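You operate a simulated robot arm through the tools that you are given. There is no shell and no other tool.

Carry out the task below with a simulated robot arm. There is one attempt and no reset: what you move stays moved.

Task
Line up the blue tape roll, the blue tin, the purple edging pad and the white paper filter from the top of the pine table side by side in the free space on the top of the pine table, so that, seen from the front, the blue tin is at one of the ends; the purple edging pad stands somewhere left of the blue tape roll; the blue tape roll is at one of the ends; the blue tape roll is not next to the white paper filter. Left, right, front and back are as seen from the side where you work. Leave all else as you found it, and nothing knocked over.

It is judged by the outcome, as a careful person would: the job done as asked, and still so three seconds after it is handed in. It fails if anything else is knocked over, pushed out of place, dropped, spilled or broken.

Robot
A 6-joint arm with a two-finger parallel gripper, fixed in place. Base frame: the origin is on the floor under the middle of its stand, x ahead of it, y to its left, z up; the work surface is at about z = 0.8. Units: m, degrees, N and s.
With the tool pointing down near the work surface it reaches from about 0.24 to 0.64 m from the base axis. Its first joint turns from -66.0 to 66.0 degrees. Payload 2.7 kg.
The tool frame sits at the grasp point between the pads (the TCP): z along the fingers, y along the line on which they close. The tips reach 0.023 m beyond it. Largest opening 0.094 m; finger width 0.038, thickness 0.01; the body of the gripper, 0.054 by 0.096 m, starts 0.039 m behind the TCP.
Orientation is that of the tool frame in the base frame, as [roll, pitch, yaw] about the fixed x, y, z axes, in that order (R = Rz(yaw) Ry(pitch) Rx(roll)). With the fingers straight down and closing along the base's y, the tool's x points along the base's -x, its y along +y and its z along -z.

Tools
- The arm moves only by the tool jog_arm. Its argument "rows" is a list of rows, each an object (a shift or turn left out is 0, a gripper value left out holds the last) with "rotation": the turn, a rotation vector about the tool's x, y, z in units of 5 degrees (1.0 is 5 degrees), a list of three; "linear": the shift along the tool's x, y, z in units of 50 mm (1.0 is 50 mm), a list of three; "hand": the closure, from 0 (fully open) to 1 (shut). In form: [{"rotation": [wx, wy, wz], "linear": [dx, dy, dz], "hand": hand}, ...]. A call has 1 to 20 rows; each row shifts and turns the commanded pose from where the row before left it, along the tool's axes as they then stand. A call with a number of a shift or a turn outside -1 to 1 is refused whole. Each row takes 0.2 s and may step no farther than 0.05 m and 8.6 degrees from the row before; otherwise, or with a gripper value out of range, the whole call is refused. A pose out of reach is approached as far as the arm can. The call stops where the force on the tool passes 40 N (or 10 N more than at its start, if that is more) or the arm is blocked; 0.2 s more then pass. The fingers move at their own pace (about 0.045 m/s each) and stop on an object; they squeeze with about 45 N. The grip force told is the motor's: it shows also when the fingers shut on nothing. Time passes only in rows, and 0.2 s behind the last, so rows that do not move let the fingers close. It gives the time, the measured TCP pose, the force on the tool (base axes), the opening and the grip force at its end, in the units of the frame above (readings bear some noise), with the torque about the TCP (base axes, N m) and any sound that the robot's microphone picked up.
- Cameras (640 x 400 px; columns grow to the right, rows downward): "scene" is fixed at [0.0782, -0.4434, 1.3913]; the picture's right is [0.70, -0.72, 0.00], its down [-0.49, -0.48, -0.73] and it looks along [0.52, 0.50, -0.69] (base axes); focal length 288 px, centre (320, 200). "wrist" rides on the gripper at [0.086, 0.016, -0.074] in the tool frame; the picture's right is [-0.18, 0.98, 0.00], its down [-0.58, -0.11, -0.81] and it looks along [-0.79, -0.15, 0.59] (tool axes); focal length 243 px, centre (320, 200). There is no depth. A picture from a camera that has moved, and an enlarged one, comes with that camera's place and axes in the base frame and with its lens.
- snapshot(camera): a new picture of that camera. It takes no simulated time.
- inspect(camera, box): a new picture of the part [left, top, right, bottom] of that camera's present view, enlarged. It takes no simulated time.
- finish_job(): hands the job in; it is judged then, once.

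Nothing tells you positions but the pictures and the camera data. Unless the task says otherwise, let go and move clear before handing in.

The tools are called after ">>>" as name(argument=value, ...) on one line, values as JSON. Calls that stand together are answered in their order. jog_arm: Moves the arm, as the interface text tells. Its arguments: {"type":"object","properties":{"rows":{"type":"array","items":{"type":"object","properties":{"rotation":{"type":"array","items":{"type":"number"}},"linear":{"type":"array","items":{"type":"number"}},"hand":{"type":"number"}}}}},"required":["rows"]} The other tools are called the same way: snapshot (camera) takes a picture; inspect (camera, box) takes an enlarged picture of a part of a camera's view; finish_job () hands the job in.

At the start:

```text
t: 0.0
position: [0.4797, -0.0853, 1.1416]
ee_rot: [-179.9, 0.0, -180.0]
wrist_force: [-0.7, -1.0, -0.6]
moment: [-0.03, 0.01, -0.03]
gripper_width: 0.0937
grasp_force: 0.0
```

scene: 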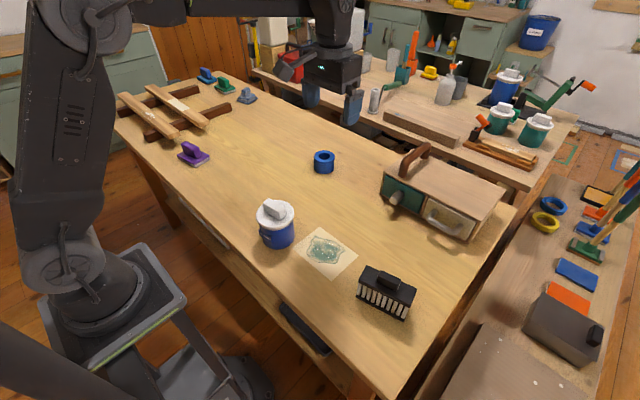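
wrist: 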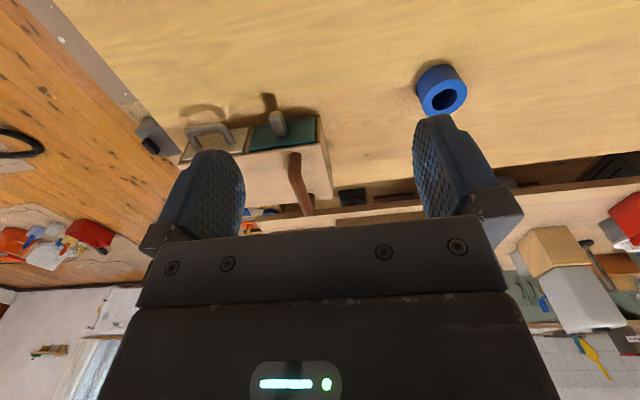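

I see the pine table with a purple pad, a blue tape roll, a blue-bodied tin and a pale square sheet that may be the filter. I'll enlarge these areas before planning.

>>> inspect(camera="scene", box=[230, 180, 430, 330])

>>> inspect(camera="scene", box=[100, 50, 260, 180])

>>> inspect(camera="scene", box=[280, 120, 520, 270])

>>> inspect(camera="wrist", box=[160, 40, 480, 240])

```text
2.67 times, centred on (330, 255) of scene
camera zoom: at [0.0782, -0.4434, 1.3913], right [0.7, -0.72, 0.0], down [-0.49, -0.48, -0.73], along [0.52, 0.5, -0.69], focal length 767 px, centre (293, 53)
```

zoom: 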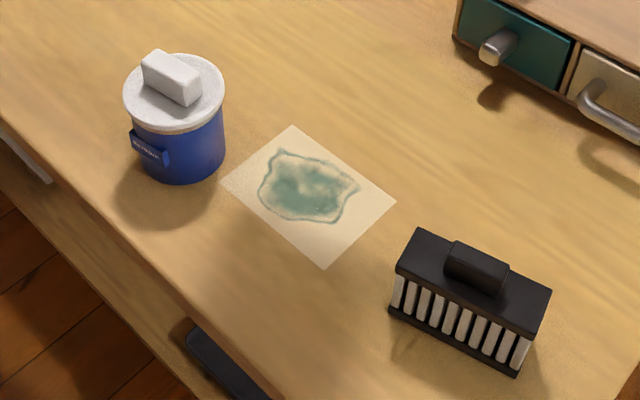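

```text
3.08 times, centred on (180, 115) of scene
camera zoom: at [0.0782, -0.4434, 1.3913], right [0.7, -0.72, 0.0], down [-0.49, -0.48, -0.73], along [0.52, 0.5, -0.69], focal length 885 px, centre (751, 462)
```

zoom: 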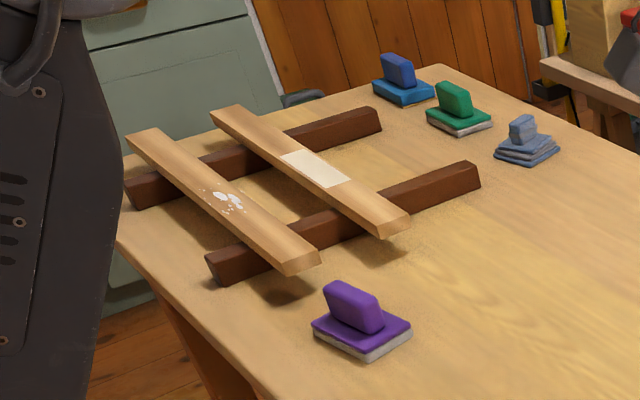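

```text
2.67 times, centred on (400, 195) of scene
camera zoom: at [0.0782, -0.4434, 1.3913], right [0.7, -0.72, 0.0], down [-0.49, -0.48, -0.73], along [0.52, 0.5, -0.69], focal length 767 px, centre (107, 213)
```

zoom: 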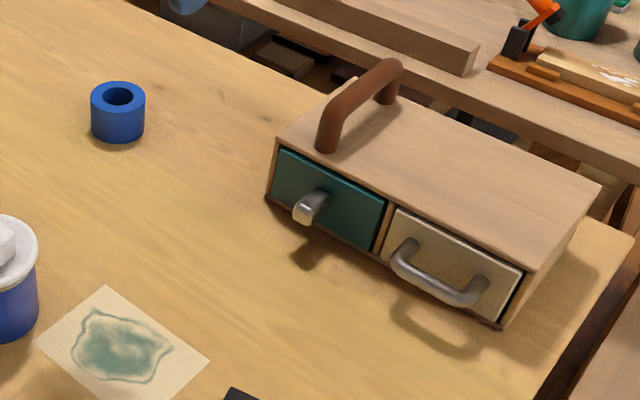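

```text
2.00 times, centred on (320, 140) of wrist
camera zoom: at [0.3934, -0.07, 1.2156], right [0.18, 0.98, 0.0], down [0.58, -0.11, 0.81], along [0.79, -0.15, -0.59], focal length 485 px, centre (320, 320)
```

zoom: 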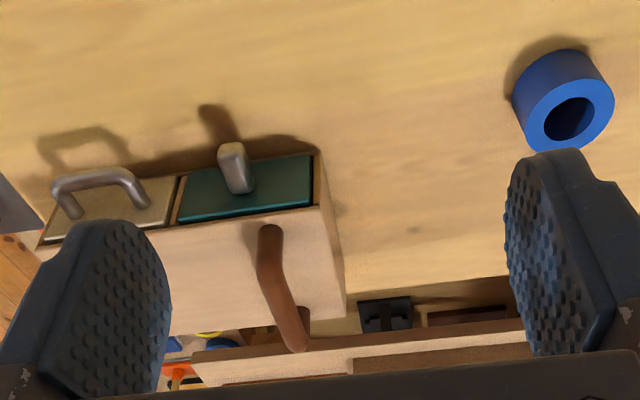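

The pleated object with white slats, a black frame and a handle looks like the paper filter. The flat sheet with a teal stain is something to leave alone. The rules give only one order, left to right: tin, filter, pad, tape. I'll move the wrist camera over the tin for a closer look.

>>> jog_arm(rows=[{"linear": [0.8, 0.1, 0.1]}, {"linear": [0.9, 0.2, 0.1]}, {"linear": [0.9, 0.2, 0.1]}, {"linear": [0.9, 0.2, 0.1]}, {"linear": [0.5, 0.1, 0.0]}])

>>> snapshot(camera="wrist")

>>> inspect(camera="scene", box=[340, 250, 440, 330])

```text
t: 1.2
position: [0.2779, -0.0444, 1.1214]
ee_rot: [-180.0, 0.0, -180.0]
wrist_force: [0.0, 0.0, 0.6]
moment: [0.01, 0.03, 0.01]
gripper_width: 0.0942
grasp_force: 0.0
```

```text
taken
camera wrist: at [0.1924, -0.0297, 1.1962], right [0.18, 0.98, 0.0], down [0.58, -0.11, 0.81], along [0.79, -0.15, -0.59], focal length 243 px, centre (320, 200)
```

wrist: 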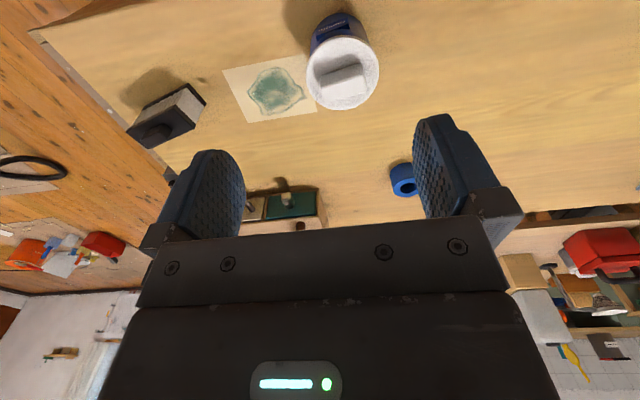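

```text
5.00 times, centred on (390, 290) of scene
camera zoom: at [0.0782, -0.4434, 1.3913], right [0.7, -0.72, 0.0], down [-0.49, -0.48, -0.73], along [0.52, 0.5, -0.69], focal length 1438 px, centre (-30, -250)
```

zoom: 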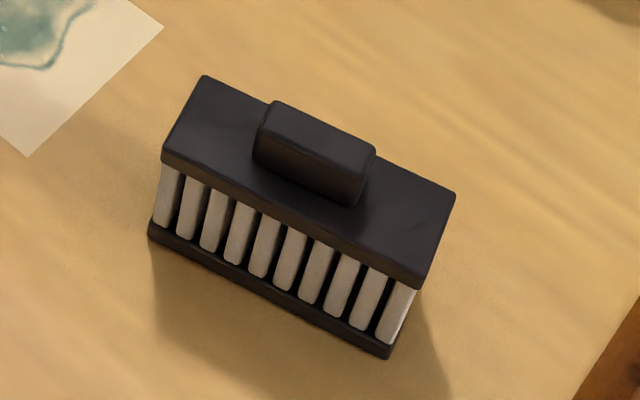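

The black-framed block has white paper pleats, so it is the filter. I'll zoom in on the tin's lid handle and the filter from the wrist camera.

>>> inspect(camera="wrist", box=[280, 0, 400, 120])

>>> inspect(camera="wrist", box=[110, 60, 230, 160])

>>> inspect(camera="scene", box=[240, 185, 320, 255])

>>> inspect(camera="scene", box=[160, 130, 230, 180])

```text
3.33 times, centred on (340, 60) of wrist
camera zoom: at [0.1924, -0.0297, 1.1962], right [0.18, 0.98, 0.0], down [0.58, -0.11, 0.81], along [0.79, -0.15, -0.59], focal length 809 px, centre (253, 667)
```

zoom: 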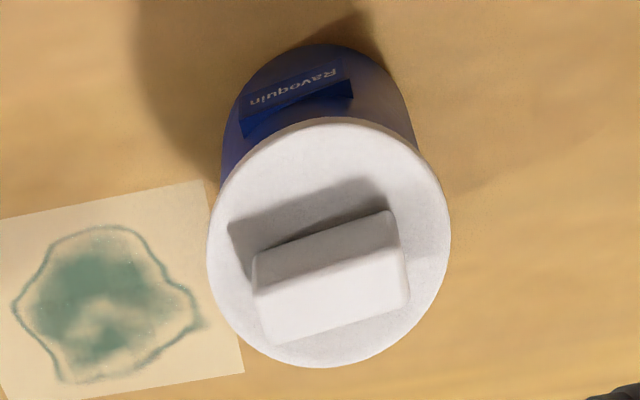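

```text
4.00 times, centred on (170, 110) of wrist
camera zoom: at [0.1924, -0.0297, 1.1962], right [0.18, 0.98, 0.0], down [0.58, -0.11, 0.81], along [0.79, -0.15, -0.59], focal length 970 px, centre (920, 560)
```

zoom: 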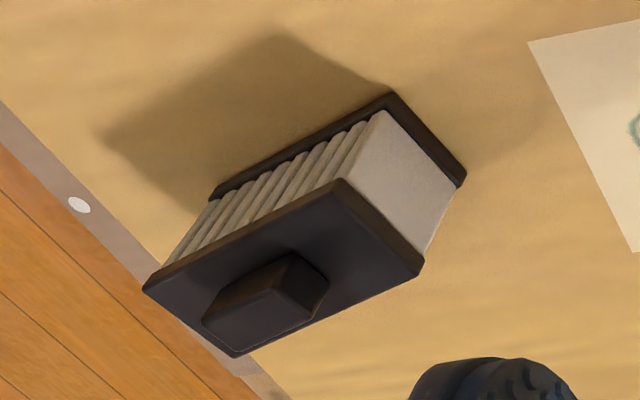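

```text
5.71 times, centred on (280, 220) of scene
camera zoom: at [0.0782, -0.4434, 1.3913], right [0.7, -0.72, 0.0], down [-0.49, -0.48, -0.73], along [0.52, 0.5, -0.69], focal length 1644 px, centre (549, 86)
```

zoom: 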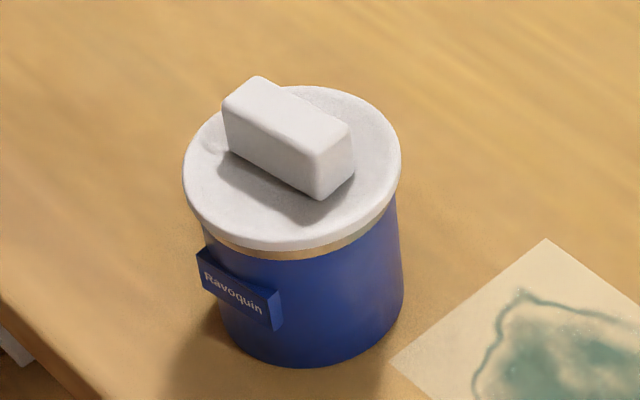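

```text
8.00 times, centred on (195, 155) of scene
camera zoom: at [0.0782, -0.4434, 1.3913], right [0.7, -0.72, 0.0], down [-0.49, -0.48, -0.73], along [0.52, 0.5, -0.69], focal length 2302 px, centre (1320, 560)
```

zoom: 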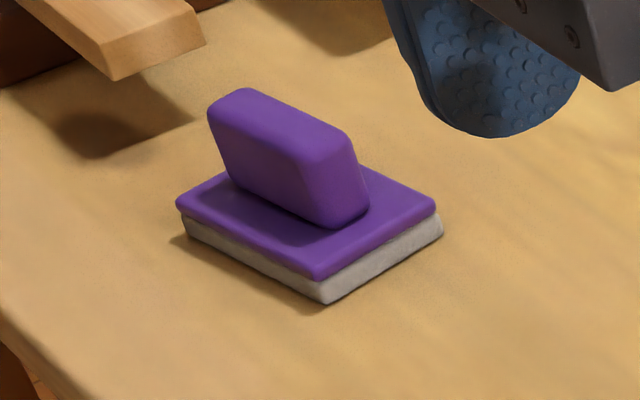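

The tin can only be lifted by its lid handle, which I take to be about 0.052 × 0.022 m, centred near (0.353, -0.027), top at about z=0.908 and turned about 11°. I'll move above it with that yaw and check before going down.

>>> jog_arm(rows=[{"linear": [-0.373, 0.087, 0.8]}, {"linear": [-0.373, 0.087, 0.8]}, {"linear": [-0.373, 0.087, 0.8]}, {"linear": [-0.373, 0.087, 0.8]}, {"rotation": [0, 0, -0.74]}, {"rotation": [0, 0, -0.73]}, {"rotation": [0, 0, -0.73]}, {}])

>>> snapshot(camera="wrist")

>>> inspect(camera="scene", box=[230, 160, 330, 260])

```text
t: 3.0
position: [0.3538, -0.0283, 0.9606]
ee_rot: [180.0, 0.0, -168.9]
wrist_force: [0.4, 1.1, -0.6]
moment: [-0.02, 0.01, 0.02]
gripper_width: 0.0941
grasp_force: 0.0
```

```text
taken
camera wrist: at [0.2664, -0.0299, 1.0359], right [-0.01, 1.0, 0.0], down [0.59, 0.0, 0.81], along [0.81, 0.01, -0.59], focal length 243 px, centre (320, 200)
```

wrist: 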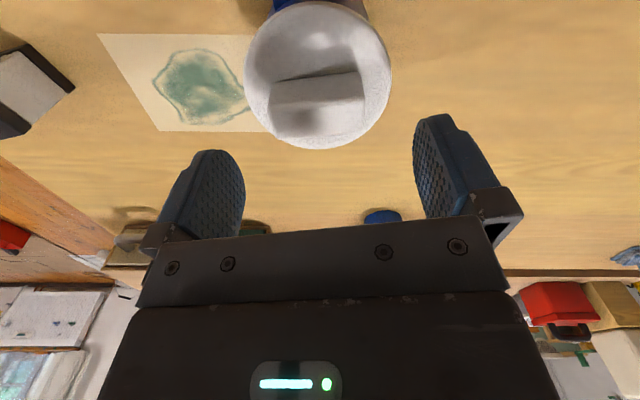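

```text
4.00 times, centred on (280, 210) of scene
camera zoom: at [0.0782, -0.4434, 1.3913], right [0.7, -0.72, 0.0], down [-0.49, -0.48, -0.73], along [0.52, 0.5, -0.69], focal length 1151 px, centre (480, 160)
```

zoom: 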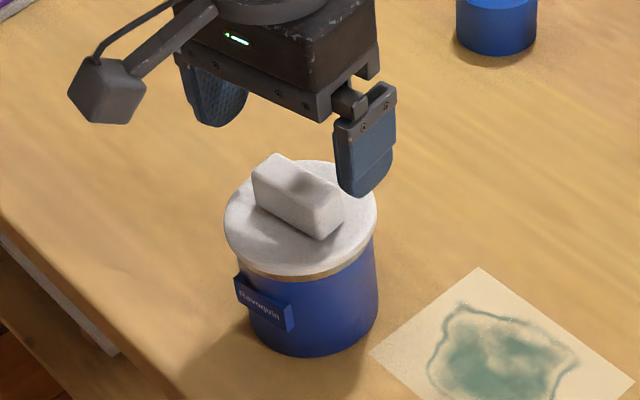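

The gripper is roughly over the lid handle. I'll zoom in to check the alignment.

>>> inspect(camera="wrist", box=[220, 40, 440, 180])

```text
2.86 times, centred on (330, 110) of wrist
camera zoom: at [0.2664, -0.0299, 1.0359], right [-0.01, 1.0, 0.0], down [0.59, 0.0, 0.81], along [0.81, 0.01, -0.59], focal length 693 px, centre (291, 457)
```

zoom: 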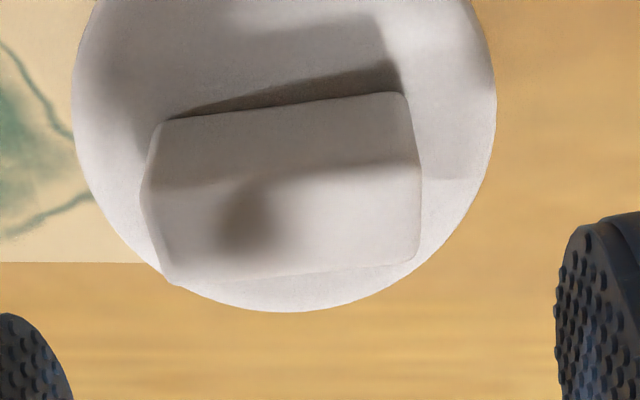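

The handle is turned about 7°, not 11°, and is centred near (0.357, -0.029). I'll trim the yaw, descend to z≈0.911 so the tips stay just above the lid, and close on the handle ends.

>>> jog_arm(rows=[{"rotation": [0, 0, 0.8]}, {"linear": [-0.07, -0.01, 0.4]}, {"linear": [0, 0, 0.4]}, {"linear": [0, 0, 0.19]}, {}, {"hand": 1}, {"hand": 1}, {"hand": 1}, {"hand": 1}, {"hand": 1}, {"hand": 1}])

>>> snapshot(camera="wrist")

>>> inspect(camera="scene", box=[230, 160, 330, 260])

```text
t: 5.4
position: [0.357, -0.0277, 0.912]
ee_rot: [-180.0, 0.0, -173.0]
wrist_force: [0.5, -0.5, 0.6]
moment: [0.0, 0.02, -0.01]
gripper_width: 0.0886
grasp_force: 44.8
heard: snap
```

```text
taken
camera wrist: at [0.2701, -0.0234, 0.9866], right [0.06, 1.0, 0.0], down [0.59, -0.04, 0.81], along [0.8, -0.05, -0.59], focal length 243 px, centre (320, 200)
```

wrist: 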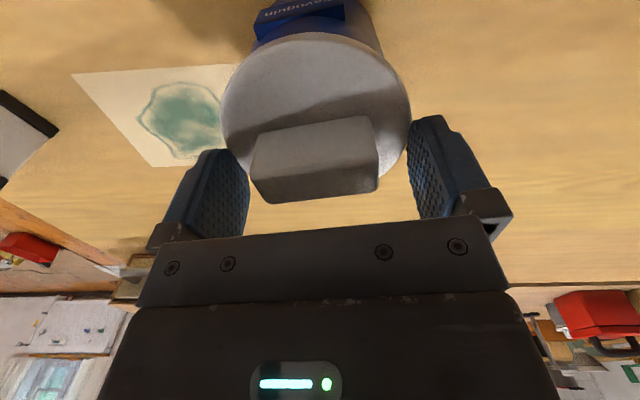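

```text
4.00 times, centred on (280, 210) of scene
camera zoom: at [0.0782, -0.4434, 1.3913], right [0.7, -0.72, 0.0], down [-0.49, -0.48, -0.73], along [0.52, 0.5, -0.69], focal length 1151 px, centre (480, 160)
```

zoom: 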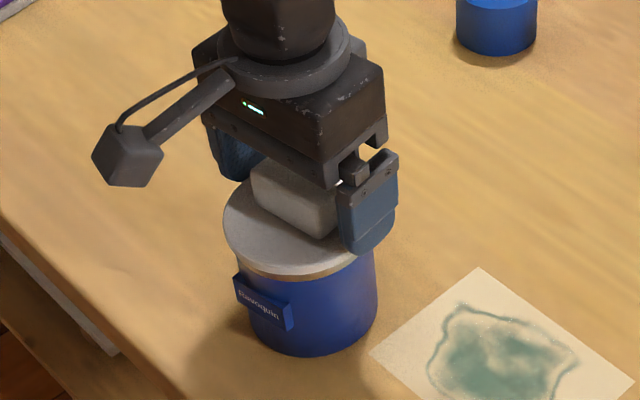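

The fingers stopped at 0.0886 m, so they appear to be on the lid's rim rather than the handle, and there was a snap sound. I'll look closely before doing anything else.

>>> inspect(camera="scene", box=[270, 185, 340, 255])

>>> inspect(camera="scene", box=[240, 185, 320, 255])

>>> inspect(camera="wrist", box=[180, 0, 460, 230])

```text
5.71 times, centred on (305, 220) of scene
camera zoom: at [0.0782, -0.4434, 1.3913], right [0.7, -0.72, 0.0], down [-0.49, -0.48, -0.73], along [0.52, 0.5, -0.69], focal length 1644 px, centre (406, 86)
```

zoom: 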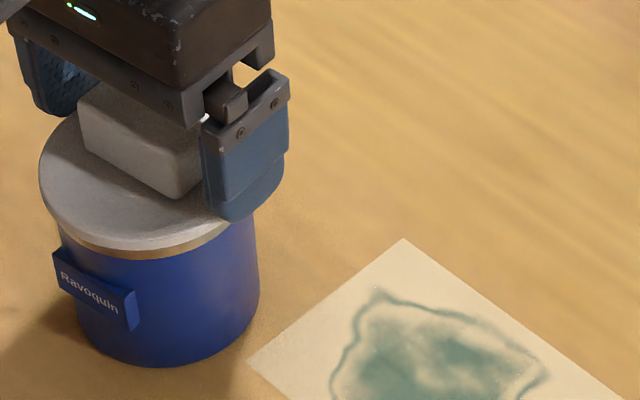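

```text
5.71 times, centred on (280, 220) of scene
camera zoom: at [0.0782, -0.4434, 1.3913], right [0.7, -0.72, 0.0], down [-0.49, -0.48, -0.73], along [0.52, 0.5, -0.69], focal length 1644 px, centre (549, 86)
```

zoom: 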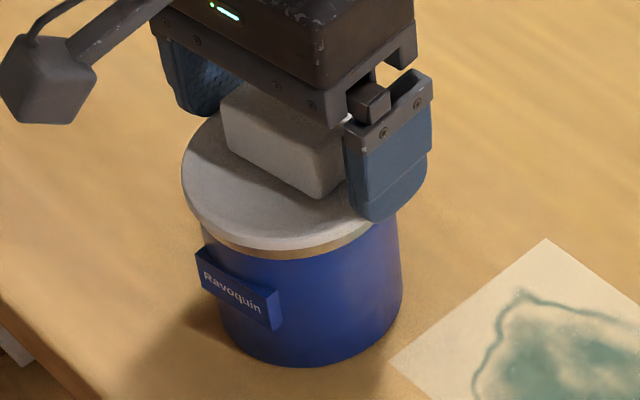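

```text
1.74 times, centred on (320, 115) of wrist
camera zoom: at [0.2701, -0.0234, 0.9866], right [0.06, 1.0, 0.0], down [0.59, -0.04, 0.81], along [0.8, -0.05, -0.59], focal length 422 px, centre (320, 348)
```

zoom: 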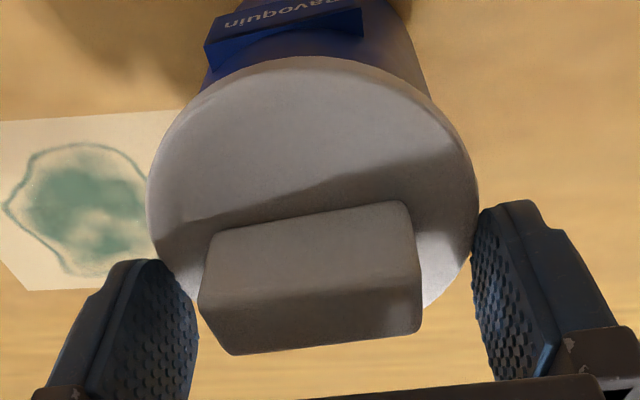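

The tin looks unmoved, but the tips went slightly below the lid's top surface (about z=0.889) and pinched the rim. I'll open, rise about 5 mm so the tips clear the lid, and close on the handle block.

>>> jog_arm(rows=[{"hand": 0}, {"hand": 0}, {"hand": 0}, {"linear": [0, 0, -0.06]}, {"linear": [0, 0, -0.06]}, {}, {"hand": 1}, {"hand": 1}, {"hand": 1}, {"hand": 1}, {"hand": 1}, {"hand": 1}])

>>> inspect(camera="wrist", box=[180, 0, 460, 230])

>>> inspect(camera="scene", box=[240, 185, 320, 255])

```text
t: 8.0
position: [0.357, -0.0288, 0.9165]
ee_rot: [-180.0, 0.0, -173.0]
wrist_force: [-1.8, -2.5, 3.3]
moment: [-0.08, 0.08, 0.04]
gripper_width: 0.0535
grasp_force: 44.6
heard: snap
```

```text
1.74 times, centred on (320, 115) of wrist
camera zoom: at [0.2701, -0.0237, 0.9924], right [0.06, 1.0, 0.0], down [0.59, -0.04, 0.81], along [0.8, -0.05, -0.59], focal length 422 px, centre (320, 348)
```

zoom: 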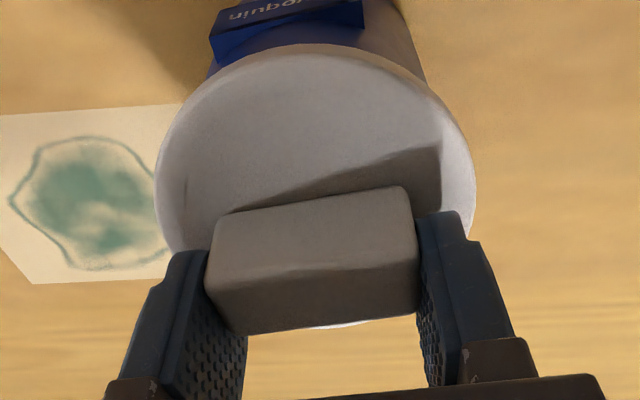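

```text
5.71 times, centred on (280, 220) of scene
camera zoom: at [0.0781, -0.4434, 1.3913], right [0.7, -0.72, 0.0], down [-0.49, -0.48, -0.73], along [0.52, 0.5, -0.69], focal length 1644 px, centre (549, 86)
```

zoom: 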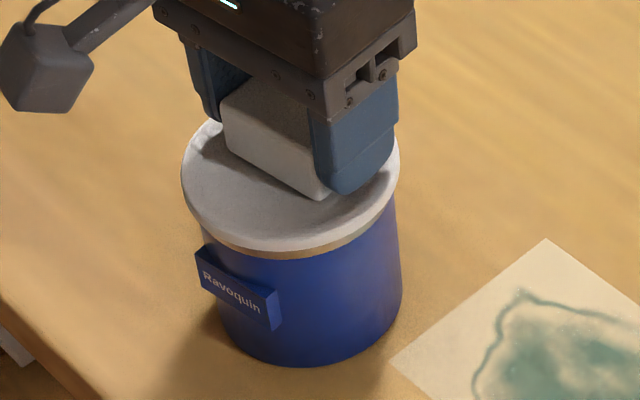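

The fingers now hold the handle block at 0.0535 m, and the snap seems to be just the sound of gripping. I'll lift about 10 mm to see whether the whole tin comes up or only the lid.

>>> jog_arm(rows=[{"linear": [0, 0, -0.05]}, {"linear": [0, 0, -0.05]}, {"linear": [0, 0, -0.1]}, {}, {}])

>>> inspect(camera="scene", box=[240, 185, 320, 255])

```text
t: 9.2
position: [0.3568, -0.0275, 0.9275]
ee_rot: [180.0, 0.0, -173.1]
wrist_force: [-0.5, 0.0, -1.2]
moment: [-0.04, -0.02, 0.02]
gripper_width: 0.0535
grasp_force: 45.3
heard: snap
```

```text
5.71 times, centred on (280, 220) of scene
camera zoom: at [0.0782, -0.4434, 1.3913], right [0.7, -0.72, 0.0], down [-0.49, -0.48, -0.73], along [0.52, 0.5, -0.69], focal length 1644 px, centre (549, 86)
```

zoom: 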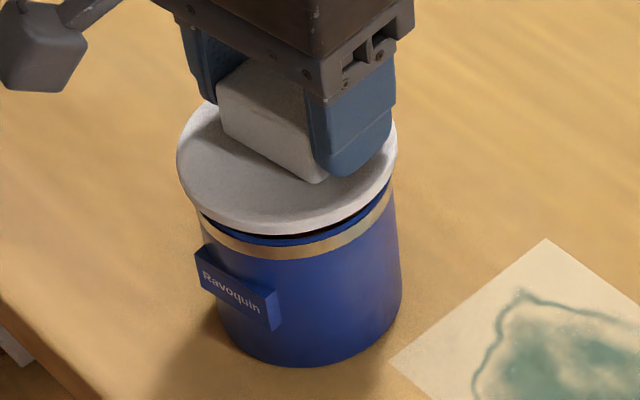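

Only the lid came up, so it's a separate snap-on lid and the body stayed on the table. I'll lower it straight back and press it gently until it seats, then test whether it holds.

>>> jog_arm(rows=[{"linear": [0, 0, 0.06]}, {"linear": [0, 0, 0.06]}, {"linear": [0, 0, 0.05]}, {"linear": [0, 0, 0.04]}, {}])

>>> inspect(camera="scene", box=[240, 185, 320, 255])

```text
t: 10.4
position: [0.3574, -0.0299, 0.9181]
ee_rot: [179.9, 0.2, -173.0]
wrist_force: [-6.4, -0.6, 23.9]
moment: [0.01, 0.61, 0.04]
gripper_width: 0.0535
grasp_force: 44.9
heard: snap
```

```text
5.71 times, centred on (280, 220) of scene
camera zoom: at [0.0778, -0.4433, 1.3913], right [0.7, -0.72, 0.0], down [-0.49, -0.48, -0.73], along [0.52, 0.5, -0.69], focal length 1644 px, centre (549, 86)
```

zoom: 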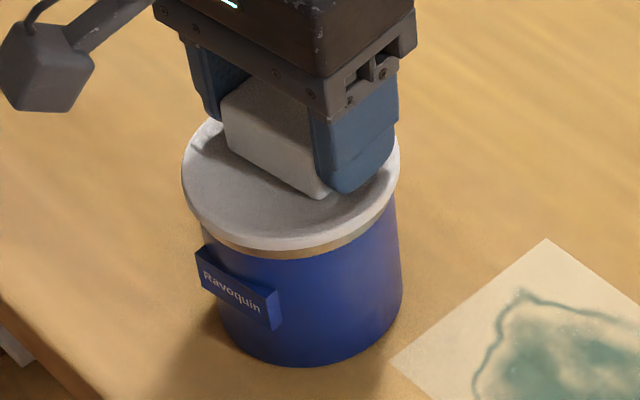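

The lid looks seated again. I'll lift in very small steps and watch the force to see if it holds the tin's weight.

>>> jog_arm(rows=[{"linear": [0, 0, -0.02]}, {"linear": [0, 0, -0.01]}, {"linear": [0, 0, -0.01]}, {}])

>>> jog_arm(rows=[{"linear": [0, 0, -0.01]}, {"linear": [0, 0, -0.01]}, {}])

>>> jog_arm(rows=[{"linear": [0, 0, -0.01]}, {"linear": [0, 0, -0.01]}, {}])

>>> inspect(camera="scene", box=[240, 185, 320, 255])

```text
t: 11.4
position: [0.3569, -0.0276, 0.9181]
ee_rot: [-180.0, -0.1, -172.9]
wrist_force: [0.0, 0.1, -0.2]
moment: [-0.01, -0.03, 0.01]
gripper_width: 0.0537
grasp_force: 45.0
heard: snap
```

```text
t: 12.2
position: [0.357, -0.0283, 0.9202]
ee_rot: [-180.0, 0.0, -173.0]
wrist_force: [0.1, -0.2, -0.2]
moment: [0.0, -0.01, -0.01]
gripper_width: 0.0532
grasp_force: 44.7
```

```text
t: 13.0
position: [0.3574, -0.0286, 0.9216]
ee_rot: [-180.0, 0.0, -173.0]
wrist_force: [0.3, 0.6, -0.1]
moment: [0.03, -0.03, 0.0]
gripper_width: 0.0532
grasp_force: 44.6
```

```text
5.71 times, centred on (280, 220) of scene
camera zoom: at [0.0782, -0.4434, 1.3913], right [0.7, -0.72, 0.0], down [-0.49, -0.48, -0.73], along [0.52, 0.5, -0.69], focal length 1644 px, centre (549, 86)
```

zoom: 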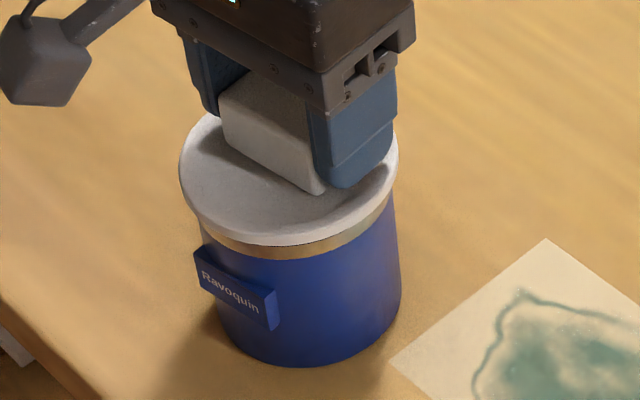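

The lid's snap is too weak to carry the tin, so the tin has to be moved by its body. I'll lift the lid a little more to see how the tin is made before choosing a method.

>>> jog_arm(rows=[{"linear": [0, 0, -0.2]}, {"linear": [0, 0, -0.3]}, {"linear": [0, 0, -0.5]}, {"linear": [0, 0, -0.5]}, {"linear": [0, 0, -0.3]}, {}])

>>> inspect(camera="scene", box=[220, 150, 340, 255])

>>> snapshot(camera="wrist")

```text
t: 14.4
position: [0.3566, -0.0276, 1.0109]
ee_rot: [-179.9, 0.0, -172.9]
wrist_force: [-0.4, -0.2, -0.3]
moment: [0.03, 0.02, 0.0]
gripper_width: 0.0535
grasp_force: 45.5
```

```text
3.81 times, centred on (280, 202) of scene
camera zoom: at [0.0782, -0.4434, 1.3913], right [0.7, -0.72, 0.0], down [-0.49, -0.48, -0.73], along [0.52, 0.5, -0.69], focal length 1096 px, centre (472, 190)
```

zoom: 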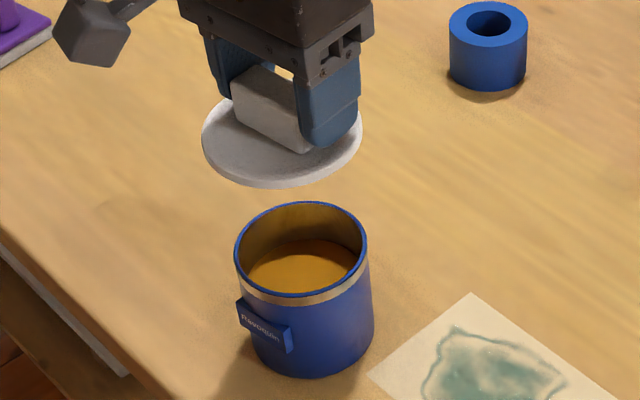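

```text
taken
camera wrist: at [0.27, -0.0232, 1.0856], right [0.06, 1.0, 0.0], down [0.59, -0.04, 0.81], along [0.8, -0.05, -0.59], focal length 243 px, centre (320, 200)
```

wrist: 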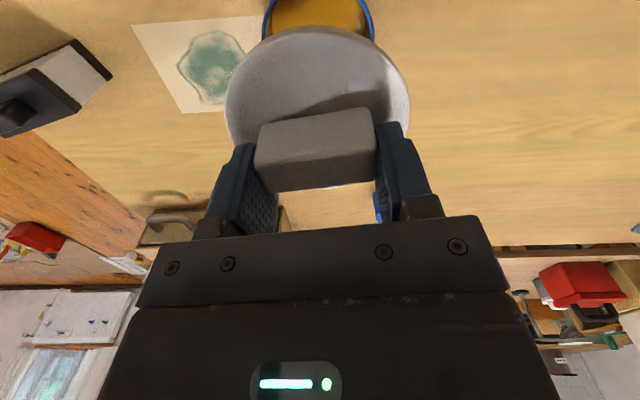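

The tin is an open pot with contents and a disc lid. The safe way is to set the lid down in a free spot, move the open tin upright by its body, then put the lid back. I'll set the lid down about 15 cm to the left.

>>> jog_arm(rows=[{"linear": [0, 0.5, 0]}, {"linear": [0, 0.7, 0]}, {"linear": [0, 0.7, 0]}, {"linear": [0, 0.7, 0]}, {"linear": [0, 0.4, 0]}, {"linear": [0, 0, 0.6]}, {"linear": [0, 0, 0.7]}, {"linear": [0, 0, 0.7]}, {"linear": [0, 0, 0.7]}, {"linear": [0, 0, 0.4]}, {"linear": [0, 0, 0.1]}, {}])

>>> inspect(camera="scene", box=[190, 120, 330, 240])

>>> snapshot(camera="wrist")

```text
t: 17.0
position: [0.3389, 0.1208, 0.8499]
ee_rot: [-180.0, 0.0, -172.9]
wrist_force: [0.1, -0.2, 0.1]
moment: [0.03, 0.0, 0.0]
gripper_width: 0.0535
grasp_force: 45.0
```

```text
3.33 times, centred on (260, 180) of scene
camera zoom: at [0.0782, -0.4434, 1.3913], right [0.7, -0.72, 0.0], down [-0.49, -0.48, -0.73], along [0.52, 0.5, -0.69], focal length 959 px, centre (520, 267)
```

zoom: 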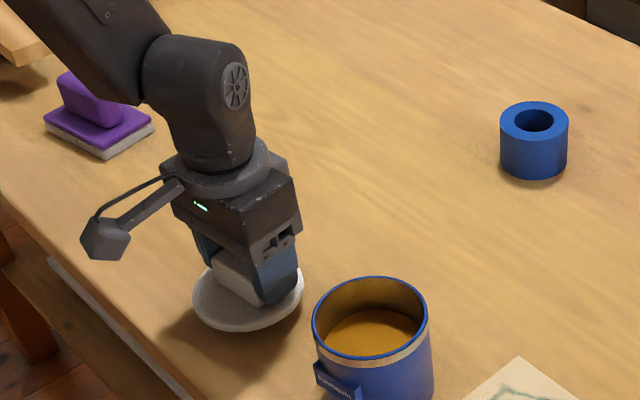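

```text
taken
camera wrist: at [0.2519, 0.1253, 0.9256], right [0.06, 1.0, 0.0], down [0.59, -0.04, 0.81], along [0.8, -0.05, -0.59], focal length 243 px, centre (320, 200)
```

wrist: 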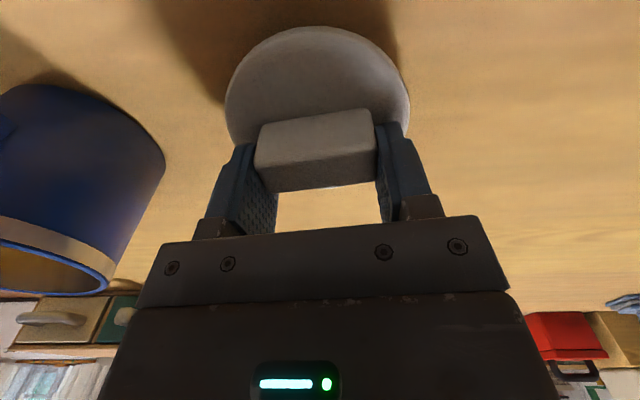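

The lid is hovering just above the table. I'll go down in small steps until it touches.

>>> jog_arm(rows=[{"linear": [0, 0, 0.04]}, {"linear": [0, 0, 0.04]}, {}])

>>> jog_arm(rows=[{"linear": [0, 0, 0.03]}, {"linear": [0, 0, 0.03]}, {}])

```text
t: 17.8
position: [0.3396, 0.1199, 0.8458]
ee_rot: [-180.0, 0.0, -173.0]
wrist_force: [1.1, 0.3, -0.3]
moment: [-0.01, -0.04, 0.0]
gripper_width: 0.0537
grasp_force: 45.2
```

```text
t: 18.6
position: [0.3389, 0.1207, 0.8427]
ee_rot: [179.9, 0.0, -173.1]
wrist_force: [-0.1, -0.2, 0.3]
moment: [-0.02, -0.01, -0.04]
gripper_width: 0.0534
grasp_force: 44.7
```

>>> jog_arm(rows=[{"linear": [0, 0, 0.02]}, {"linear": [0, 0, 0.02]}, {}])

>>> jog_arm(rows=[{"linear": [0, 0, 0.02]}, {"linear": [0, 0, 0.02]}, {}])

>>> inspect(camera="scene", box=[220, 165, 290, 230])

```text
t: 19.4
position: [0.3388, 0.1205, 0.8421]
ee_rot: [-180.0, 0.0, -173.0]
wrist_force: [-0.1, -0.1, -0.1]
moment: [0.01, 0.01, -0.01]
gripper_width: 0.0534
grasp_force: 44.9
```

```text
t: 20.2
position: [0.3389, 0.121, 0.8396]
ee_rot: [180.0, -0.1, -173.0]
wrist_force: [0.3, 0.1, 0.8]
moment: [0.01, 0.01, 0.01]
gripper_width: 0.0532
grasp_force: 45.4
```

```text
6.15 times, centred on (255, 198) of scene
camera zoom: at [0.0782, -0.4434, 1.3913], right [0.7, -0.72, 0.0], down [-0.49, -0.48, -0.73], along [0.52, 0.5, -0.69], focal length 1770 px, centre (720, 215)
```

zoom: 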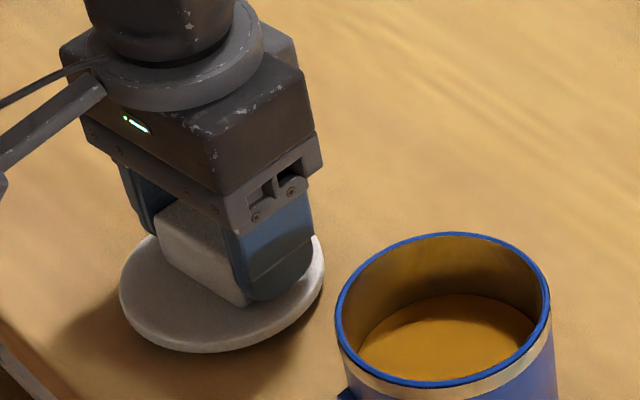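

>>> jog_arm(rows=[{"linear": [0, 0, 0.02]}, {"linear": [0, 0, 0.02]}, {}])

>>> jog_arm(rows=[{"linear": [0, 0, 0.02]}, {"linear": [0, 0, 0.02]}, {}])

```text
t: 21.1
position: [0.3391, 0.1225, 0.8388]
ee_rot: [-180.0, 0.1, -173.0]
wrist_force: [-3.2, -1.6, 8.4]
moment: [-0.05, 0.17, 0.0]
gripper_width: 0.0534
grasp_force: 44.9
stopped in row 3: the force on the tool passed its limit at 41 N (the readings are from after the stop); the commanded pose is now the measured one
```

```text
t: 21.7
position: [0.3406, 0.1224, 0.8385]
ee_rot: [180.0, 0.3, -172.9]
wrist_force: [-2.8, -2.4, 9.3]
moment: [-0.03, 0.18, -0.03]
gripper_width: 0.0535
grasp_force: 44.6
stopped in row 2: the force on the tool passed its limit at 42 N (the readings are from after the stop); the commanded pose is now the measured one
```

The lid is on the table. I'll release it and note this pose for picking it up again.

>>> jog_arm(rows=[{"hand": 0}, {"hand": 0}, {"hand": 0}, {"hand": 0}, {}])

>>> jog_arm(rows=[{}])

>>> jog_arm(rows=[{}])

>>> jog_arm(rows=[{}])

>>> inspect(camera="wrist", box=[180, 0, 460, 230])

```text
t: 22.9
position: [0.3393, 0.1213, 0.8398]
ee_rot: [-180.0, 0.3, -172.9]
wrist_force: [-0.2, 0.6, -0.3]
moment: [0.0, 0.0, 0.01]
gripper_width: 0.094
grasp_force: 0.0
```

```text
t: 23.3
position: [0.3405, 0.1211, 0.8392]
ee_rot: [-180.0, 0.2, -173.0]
wrist_force: [1.0, -0.5, 0.0]
moment: [0.0, 0.01, 0.01]
gripper_width: 0.0941
grasp_force: 0.1
```

```text
t: 23.7
position: [0.3398, 0.1205, 0.8388]
ee_rot: [-180.0, 0.2, -173.0]
wrist_force: [0.7, -0.2, -0.4]
moment: [0.02, -0.01, -0.05]
gripper_width: 0.0939
grasp_force: 0.1
```

```text
t: 24.1
position: [0.3398, 0.1214, 0.8391]
ee_rot: [-179.9, 0.2, -172.9]
wrist_force: [-1.1, -0.6, 0.7]
moment: [-0.02, 0.02, 0.0]
gripper_width: 0.0941
grasp_force: 0.1
```

```text
1.74 times, centred on (320, 115) of wrist
camera zoom: at [0.2523, 0.1258, 0.9134], right [0.06, 1.0, 0.0], down [0.59, -0.04, 0.81], along [0.81, -0.05, -0.59], focal length 422 px, centre (320, 348)
```

zoom: 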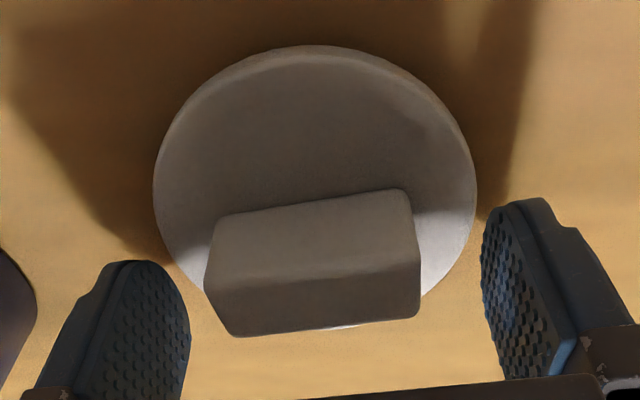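

The lid is resting on the table. I'll rise and move back over the open tin, then check that the fingers straddle it evenly.

>>> jog_arm(rows=[{"linear": [0, 0, -0.4]}, {"linear": [0, 0, -0.8]}, {"linear": [0, 0, -0.8], "rotation": [0, 0.04, 0]}, {"linear": [0, 0, -0.4]}, {"linear": [0.04, -0.6, 0]}, {"linear": [0.045, -0.8, 0]}, {"linear": [0.045, -0.8, 0]}, {"linear": [0.045, -0.807, 0]}, {}, {}])

>>> snapshot(camera="wrist")

>>> inspect(camera="scene", box=[220, 150, 340, 255])

```text
t: 26.3
position: [0.3501, -0.0302, 0.9599]
ee_rot: [-180.0, 0.0, -173.0]
wrist_force: [-0.3, 0.0, -0.2]
moment: [-0.01, 0.0, -0.01]
gripper_width: 0.0942
grasp_force: 0.1
```

```text
taken
camera wrist: at [0.2625, -0.0253, 1.0345], right [0.06, 1.0, 0.0], down [0.59, -0.04, 0.81], along [0.8, -0.05, -0.59], focal length 243 px, centre (320, 200)
```

wrist: 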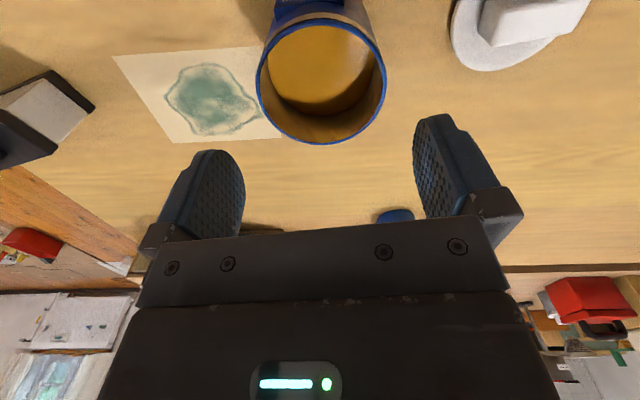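

```text
3.81 times, centred on (280, 202) of scene
camera zoom: at [0.0782, -0.4434, 1.3913], right [0.7, -0.72, 0.0], down [-0.49, -0.48, -0.73], along [0.52, 0.5, -0.69], focal length 1096 px, centre (472, 190)
```

zoom: 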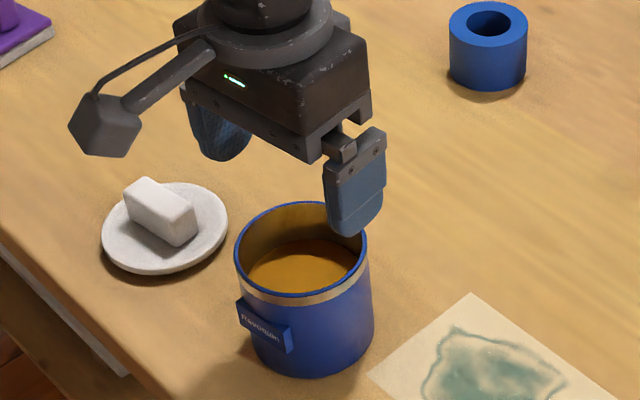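

>>> inspect(camera="wrist", box=[230, 0, 410, 150])

```text
2.67 times, centred on (320, 75) of wrist
camera zoom: at [0.2625, -0.0253, 1.0345], right [0.06, 1.0, 0.0], down [0.59, -0.04, 0.81], along [0.8, -0.05, -0.59], focal length 647 px, centre (320, 533)
```

zoom: 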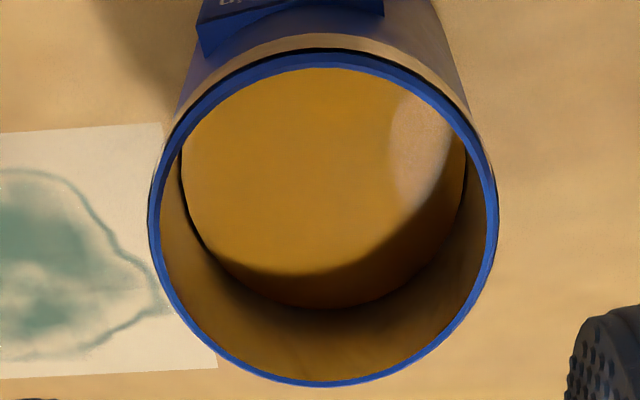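

The tin's rim is about 0.086 m wide and centred within 1 mm of the gripper. I'll descend around the body to z≈0.85 and close.

>>> jog_arm(rows=[{"linear": [-0.02, 0.012, 0.3]}, {"linear": [0, 0, 0.5]}, {"linear": [0, 0, 0.5]}, {"linear": [0, 0, 0.5]}, {"linear": [0, 0, 0.4]}, {}])

>>> inspect(camera="wrist", box=[160, 0, 480, 240])

>>> inspect(camera="scene", box=[220, 150, 340, 255])

```text
t: 27.7
position: [0.3499, -0.0287, 0.8478]
ee_rot: [179.9, 0.1, -172.9]
wrist_force: [1.0, 0.0, -0.7]
moment: [0.02, 0.03, -0.01]
gripper_width: 0.0937
grasp_force: 0.0
```

```text
1.67 times, centred on (320, 120) of wrist
camera zoom: at [0.2628, -0.0237, 0.9231], right [0.06, 1.0, 0.0], down [0.59, -0.04, 0.81], along [0.8, -0.05, -0.59], focal length 404 px, centre (320, 333)
```

zoom: 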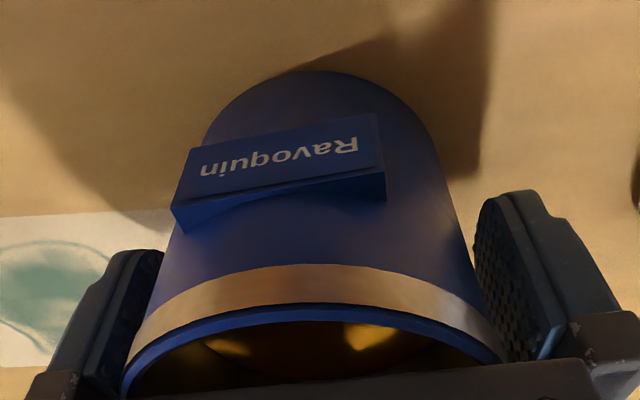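

```text
3.81 times, centred on (280, 202) of scene
camera zoom: at [0.0782, -0.4434, 1.3913], right [0.7, -0.72, 0.0], down [-0.49, -0.48, -0.73], along [0.52, 0.5, -0.69], focal length 1096 px, centre (472, 190)
```

zoom: 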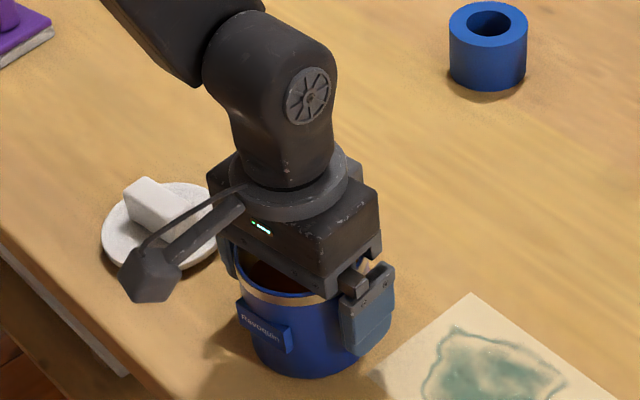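

The fingers now straddle the body cleanly. I'll close on it and lift slightly to check.

>>> jog_arm(rows=[{"hand": 1}, {"hand": 1}, {"hand": 1}, {"hand": 1}, {"hand": 1}])

>>> jog_arm(rows=[{"linear": [0, 0, -0.05]}, {"linear": [0, 0, -0.05]}, {"linear": [0, 0, -0.1]}, {}, {}])

>>> inspect(camera="scene", box=[220, 150, 340, 255])

```text
t: 28.9
position: [0.3496, -0.0278, 0.8486]
ee_rot: [-179.9, 0.0, -173.0]
wrist_force: [0.5, -0.9, -0.4]
moment: [-0.01, -0.02, -0.02]
gripper_width: 0.0834
grasp_force: 45.0
```

```text
t: 30.1
position: [0.3509, -0.0294, 0.8586]
ee_rot: [-180.0, 0.0, -172.9]
wrist_force: [-0.6, 0.4, -2.1]
moment: [0.05, -0.01, 0.02]
gripper_width: 0.0837
grasp_force: 44.9
```

```text
3.81 times, centred on (280, 202) of scene
camera zoom: at [0.0782, -0.4434, 1.3913], right [0.7, -0.72, 0.0], down [-0.49, -0.48, -0.73], along [0.52, 0.5, -0.69], focal length 1096 px, centre (472, 190)
```

zoom: 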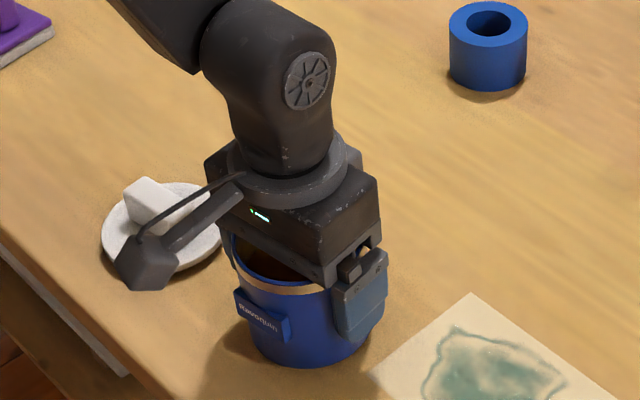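

The tin body is held securely and lifted upright, weighing only about 2 N. I'll carry it gently forward and then left to the row's left end at about (0.47, 0.36).

>>> jog_arm(rows=[{"linear": [0, 0, -0.1]}, {"linear": [0, 0, -0.1]}, {"linear": [-0.2, -0.02456, 0]}, {"linear": [-0.4, -0.04912, 0]}, {"linear": [-0.5, -0.0614, 0]}, {"linear": [-0.5, -0.0614, 0]}, {"linear": [-0.4, -0.04912, 0]}, {"linear": [-0.25, -0.0307, 0]}, {"linear": [-0.132, -0.0162, 0]}, {}])

>>> jog_arm(rows=[{"linear": [-0.0246, 0.2, 0]}, {"linear": [-0.0491, 0.4, 0]}, {"linear": [-0.0614, 0.5, 0]}, {"linear": [-0.0737, 0.6, 0]}, {"linear": [-0.0737, 0.6, 0]}, {"linear": [-0.0737, 0.6, 0]}, {"linear": [-0.0737, 0.6, 0]}, {"linear": [-0.0737, 0.6, 0]}, {"linear": [-0.0737, 0.6, 0]}, {"linear": [-0.0737, 0.6, 0]}, {"linear": [-0.0737, 0.6, 0]}, {"linear": [-0.0737, 0.6, 0]}, {"linear": [-0.0614, 0.5, 0]}, {"linear": [-0.0491, 0.4, 0]}, {"linear": [-0.0246, 0.2, 0]}, {"linear": [-0.015, 0.122, 0]}, {}, {}])

>>> snapshot(camera="scene")

>>> snapshot(camera="wrist")

```text
t: 32.3
position: [0.4703, -0.0278, 0.8673]
ee_rot: [179.9, -0.1, -172.9]
wrist_force: [-0.2, 0.4, -3.0]
moment: [-0.01, 0.0, 0.01]
gripper_width: 0.0839
grasp_force: 45.1
```

```text
t: 36.1
position: [0.4696, 0.3613, 0.8687]
ee_rot: [180.0, 0.0, -173.0]
wrist_force: [0.5, 0.3, -2.6]
moment: [-0.01, -0.02, -0.01]
gripper_width: 0.0838
grasp_force: 45.0
```

```text
taken
```

scene: 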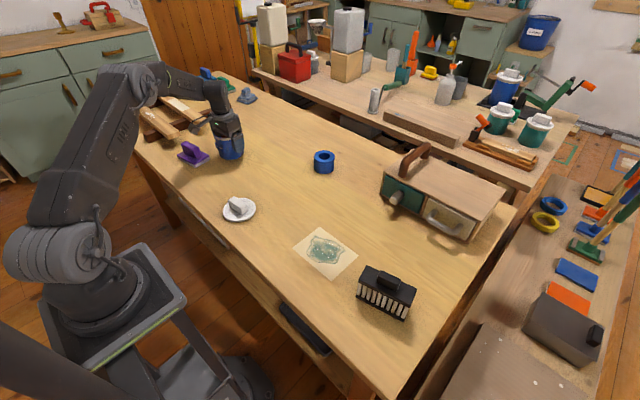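

```text
taken
camera wrist: at [0.383, 0.3653, 0.9434], right [0.06, 1.0, 0.0], down [0.59, -0.04, 0.81], along [0.8, -0.05, -0.59], focal length 243 px, centre (320, 200)
```

wrist: 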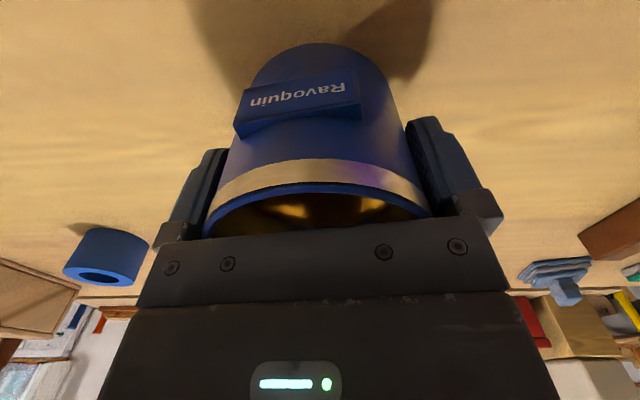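

The tin is over its target, upright, with a clear gap to the pad. I'll lower it gently onto the table.

>>> jog_arm(rows=[{"linear": [0, 0, 0.1]}, {"linear": [0, 0, 0.1]}, {"linear": [0, 0, 0.08]}, {"linear": [0, 0, 0.06]}, {"linear": [0, 0, 0.03]}, {}])

>>> jog_arm(rows=[{"linear": [0, 0, 0.015]}, {"linear": [0, 0, 0.01]}, {}])

>>> inspect(camera="scene", box=[160, 90, 280, 180])

```text
t: 37.5
position: [0.471, 0.3613, 0.8502]
ee_rot: [179.8, 0.0, -173.0]
wrist_force: [0.1, 0.2, -3.2]
moment: [-0.03, 0.03, 0.03]
gripper_width: 0.0838
grasp_force: 44.8
```

```text
t: 38.3
position: [0.4705, 0.3618, 0.8484]
ee_rot: [-180.0, 0.0, -172.8]
wrist_force: [-0.5, 0.1, -2.8]
moment: [0.01, 0.02, 0.01]
gripper_width: 0.0838
grasp_force: 45.1
```

```text
4.44 times, centred on (220, 135) of scene
camera zoom: at [0.0782, -0.4433, 1.3913], right [0.7, -0.72, 0.0], down [-0.49, -0.48, -0.73], along [0.52, 0.5, -0.69], focal length 1279 px, centre (764, 489)
```

zoom: 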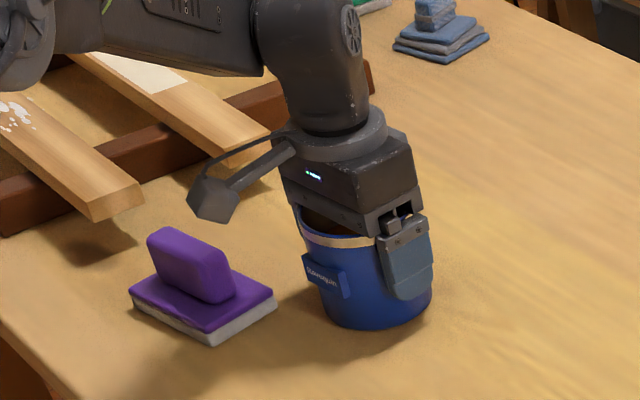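

>>> jog_arm(rows=[{"linear": [0, 0, 0.01]}, {}])

>>> jog_arm(rows=[{"linear": [0, 0, 0.01]}, {}])

>>> jog_arm(rows=[{"linear": [0, 0, 0.005]}, {}])

```text
t: 38.9
position: [0.4702, 0.36, 0.8483]
ee_rot: [180.0, 0.0, -172.9]
wrist_force: [-0.1, -0.5, -2.0]
moment: [0.05, -0.03, -0.03]
gripper_width: 0.0837
grasp_force: 44.9
```

```text
t: 39.5
position: [0.4697, 0.3604, 0.8485]
ee_rot: [-180.0, 0.1, -172.9]
wrist_force: [-0.7, -0.6, -1.8]
moment: [-0.08, 0.0, 0.0]
gripper_width: 0.0835
grasp_force: 45.0
```

```text
t: 40.1
position: [0.4702, 0.3613, 0.8486]
ee_rot: [179.9, 0.0, -172.8]
wrist_force: [0.0, -0.2, 0.8]
moment: [-0.18, 0.04, -0.01]
gripper_width: 0.0837
grasp_force: 44.6
```

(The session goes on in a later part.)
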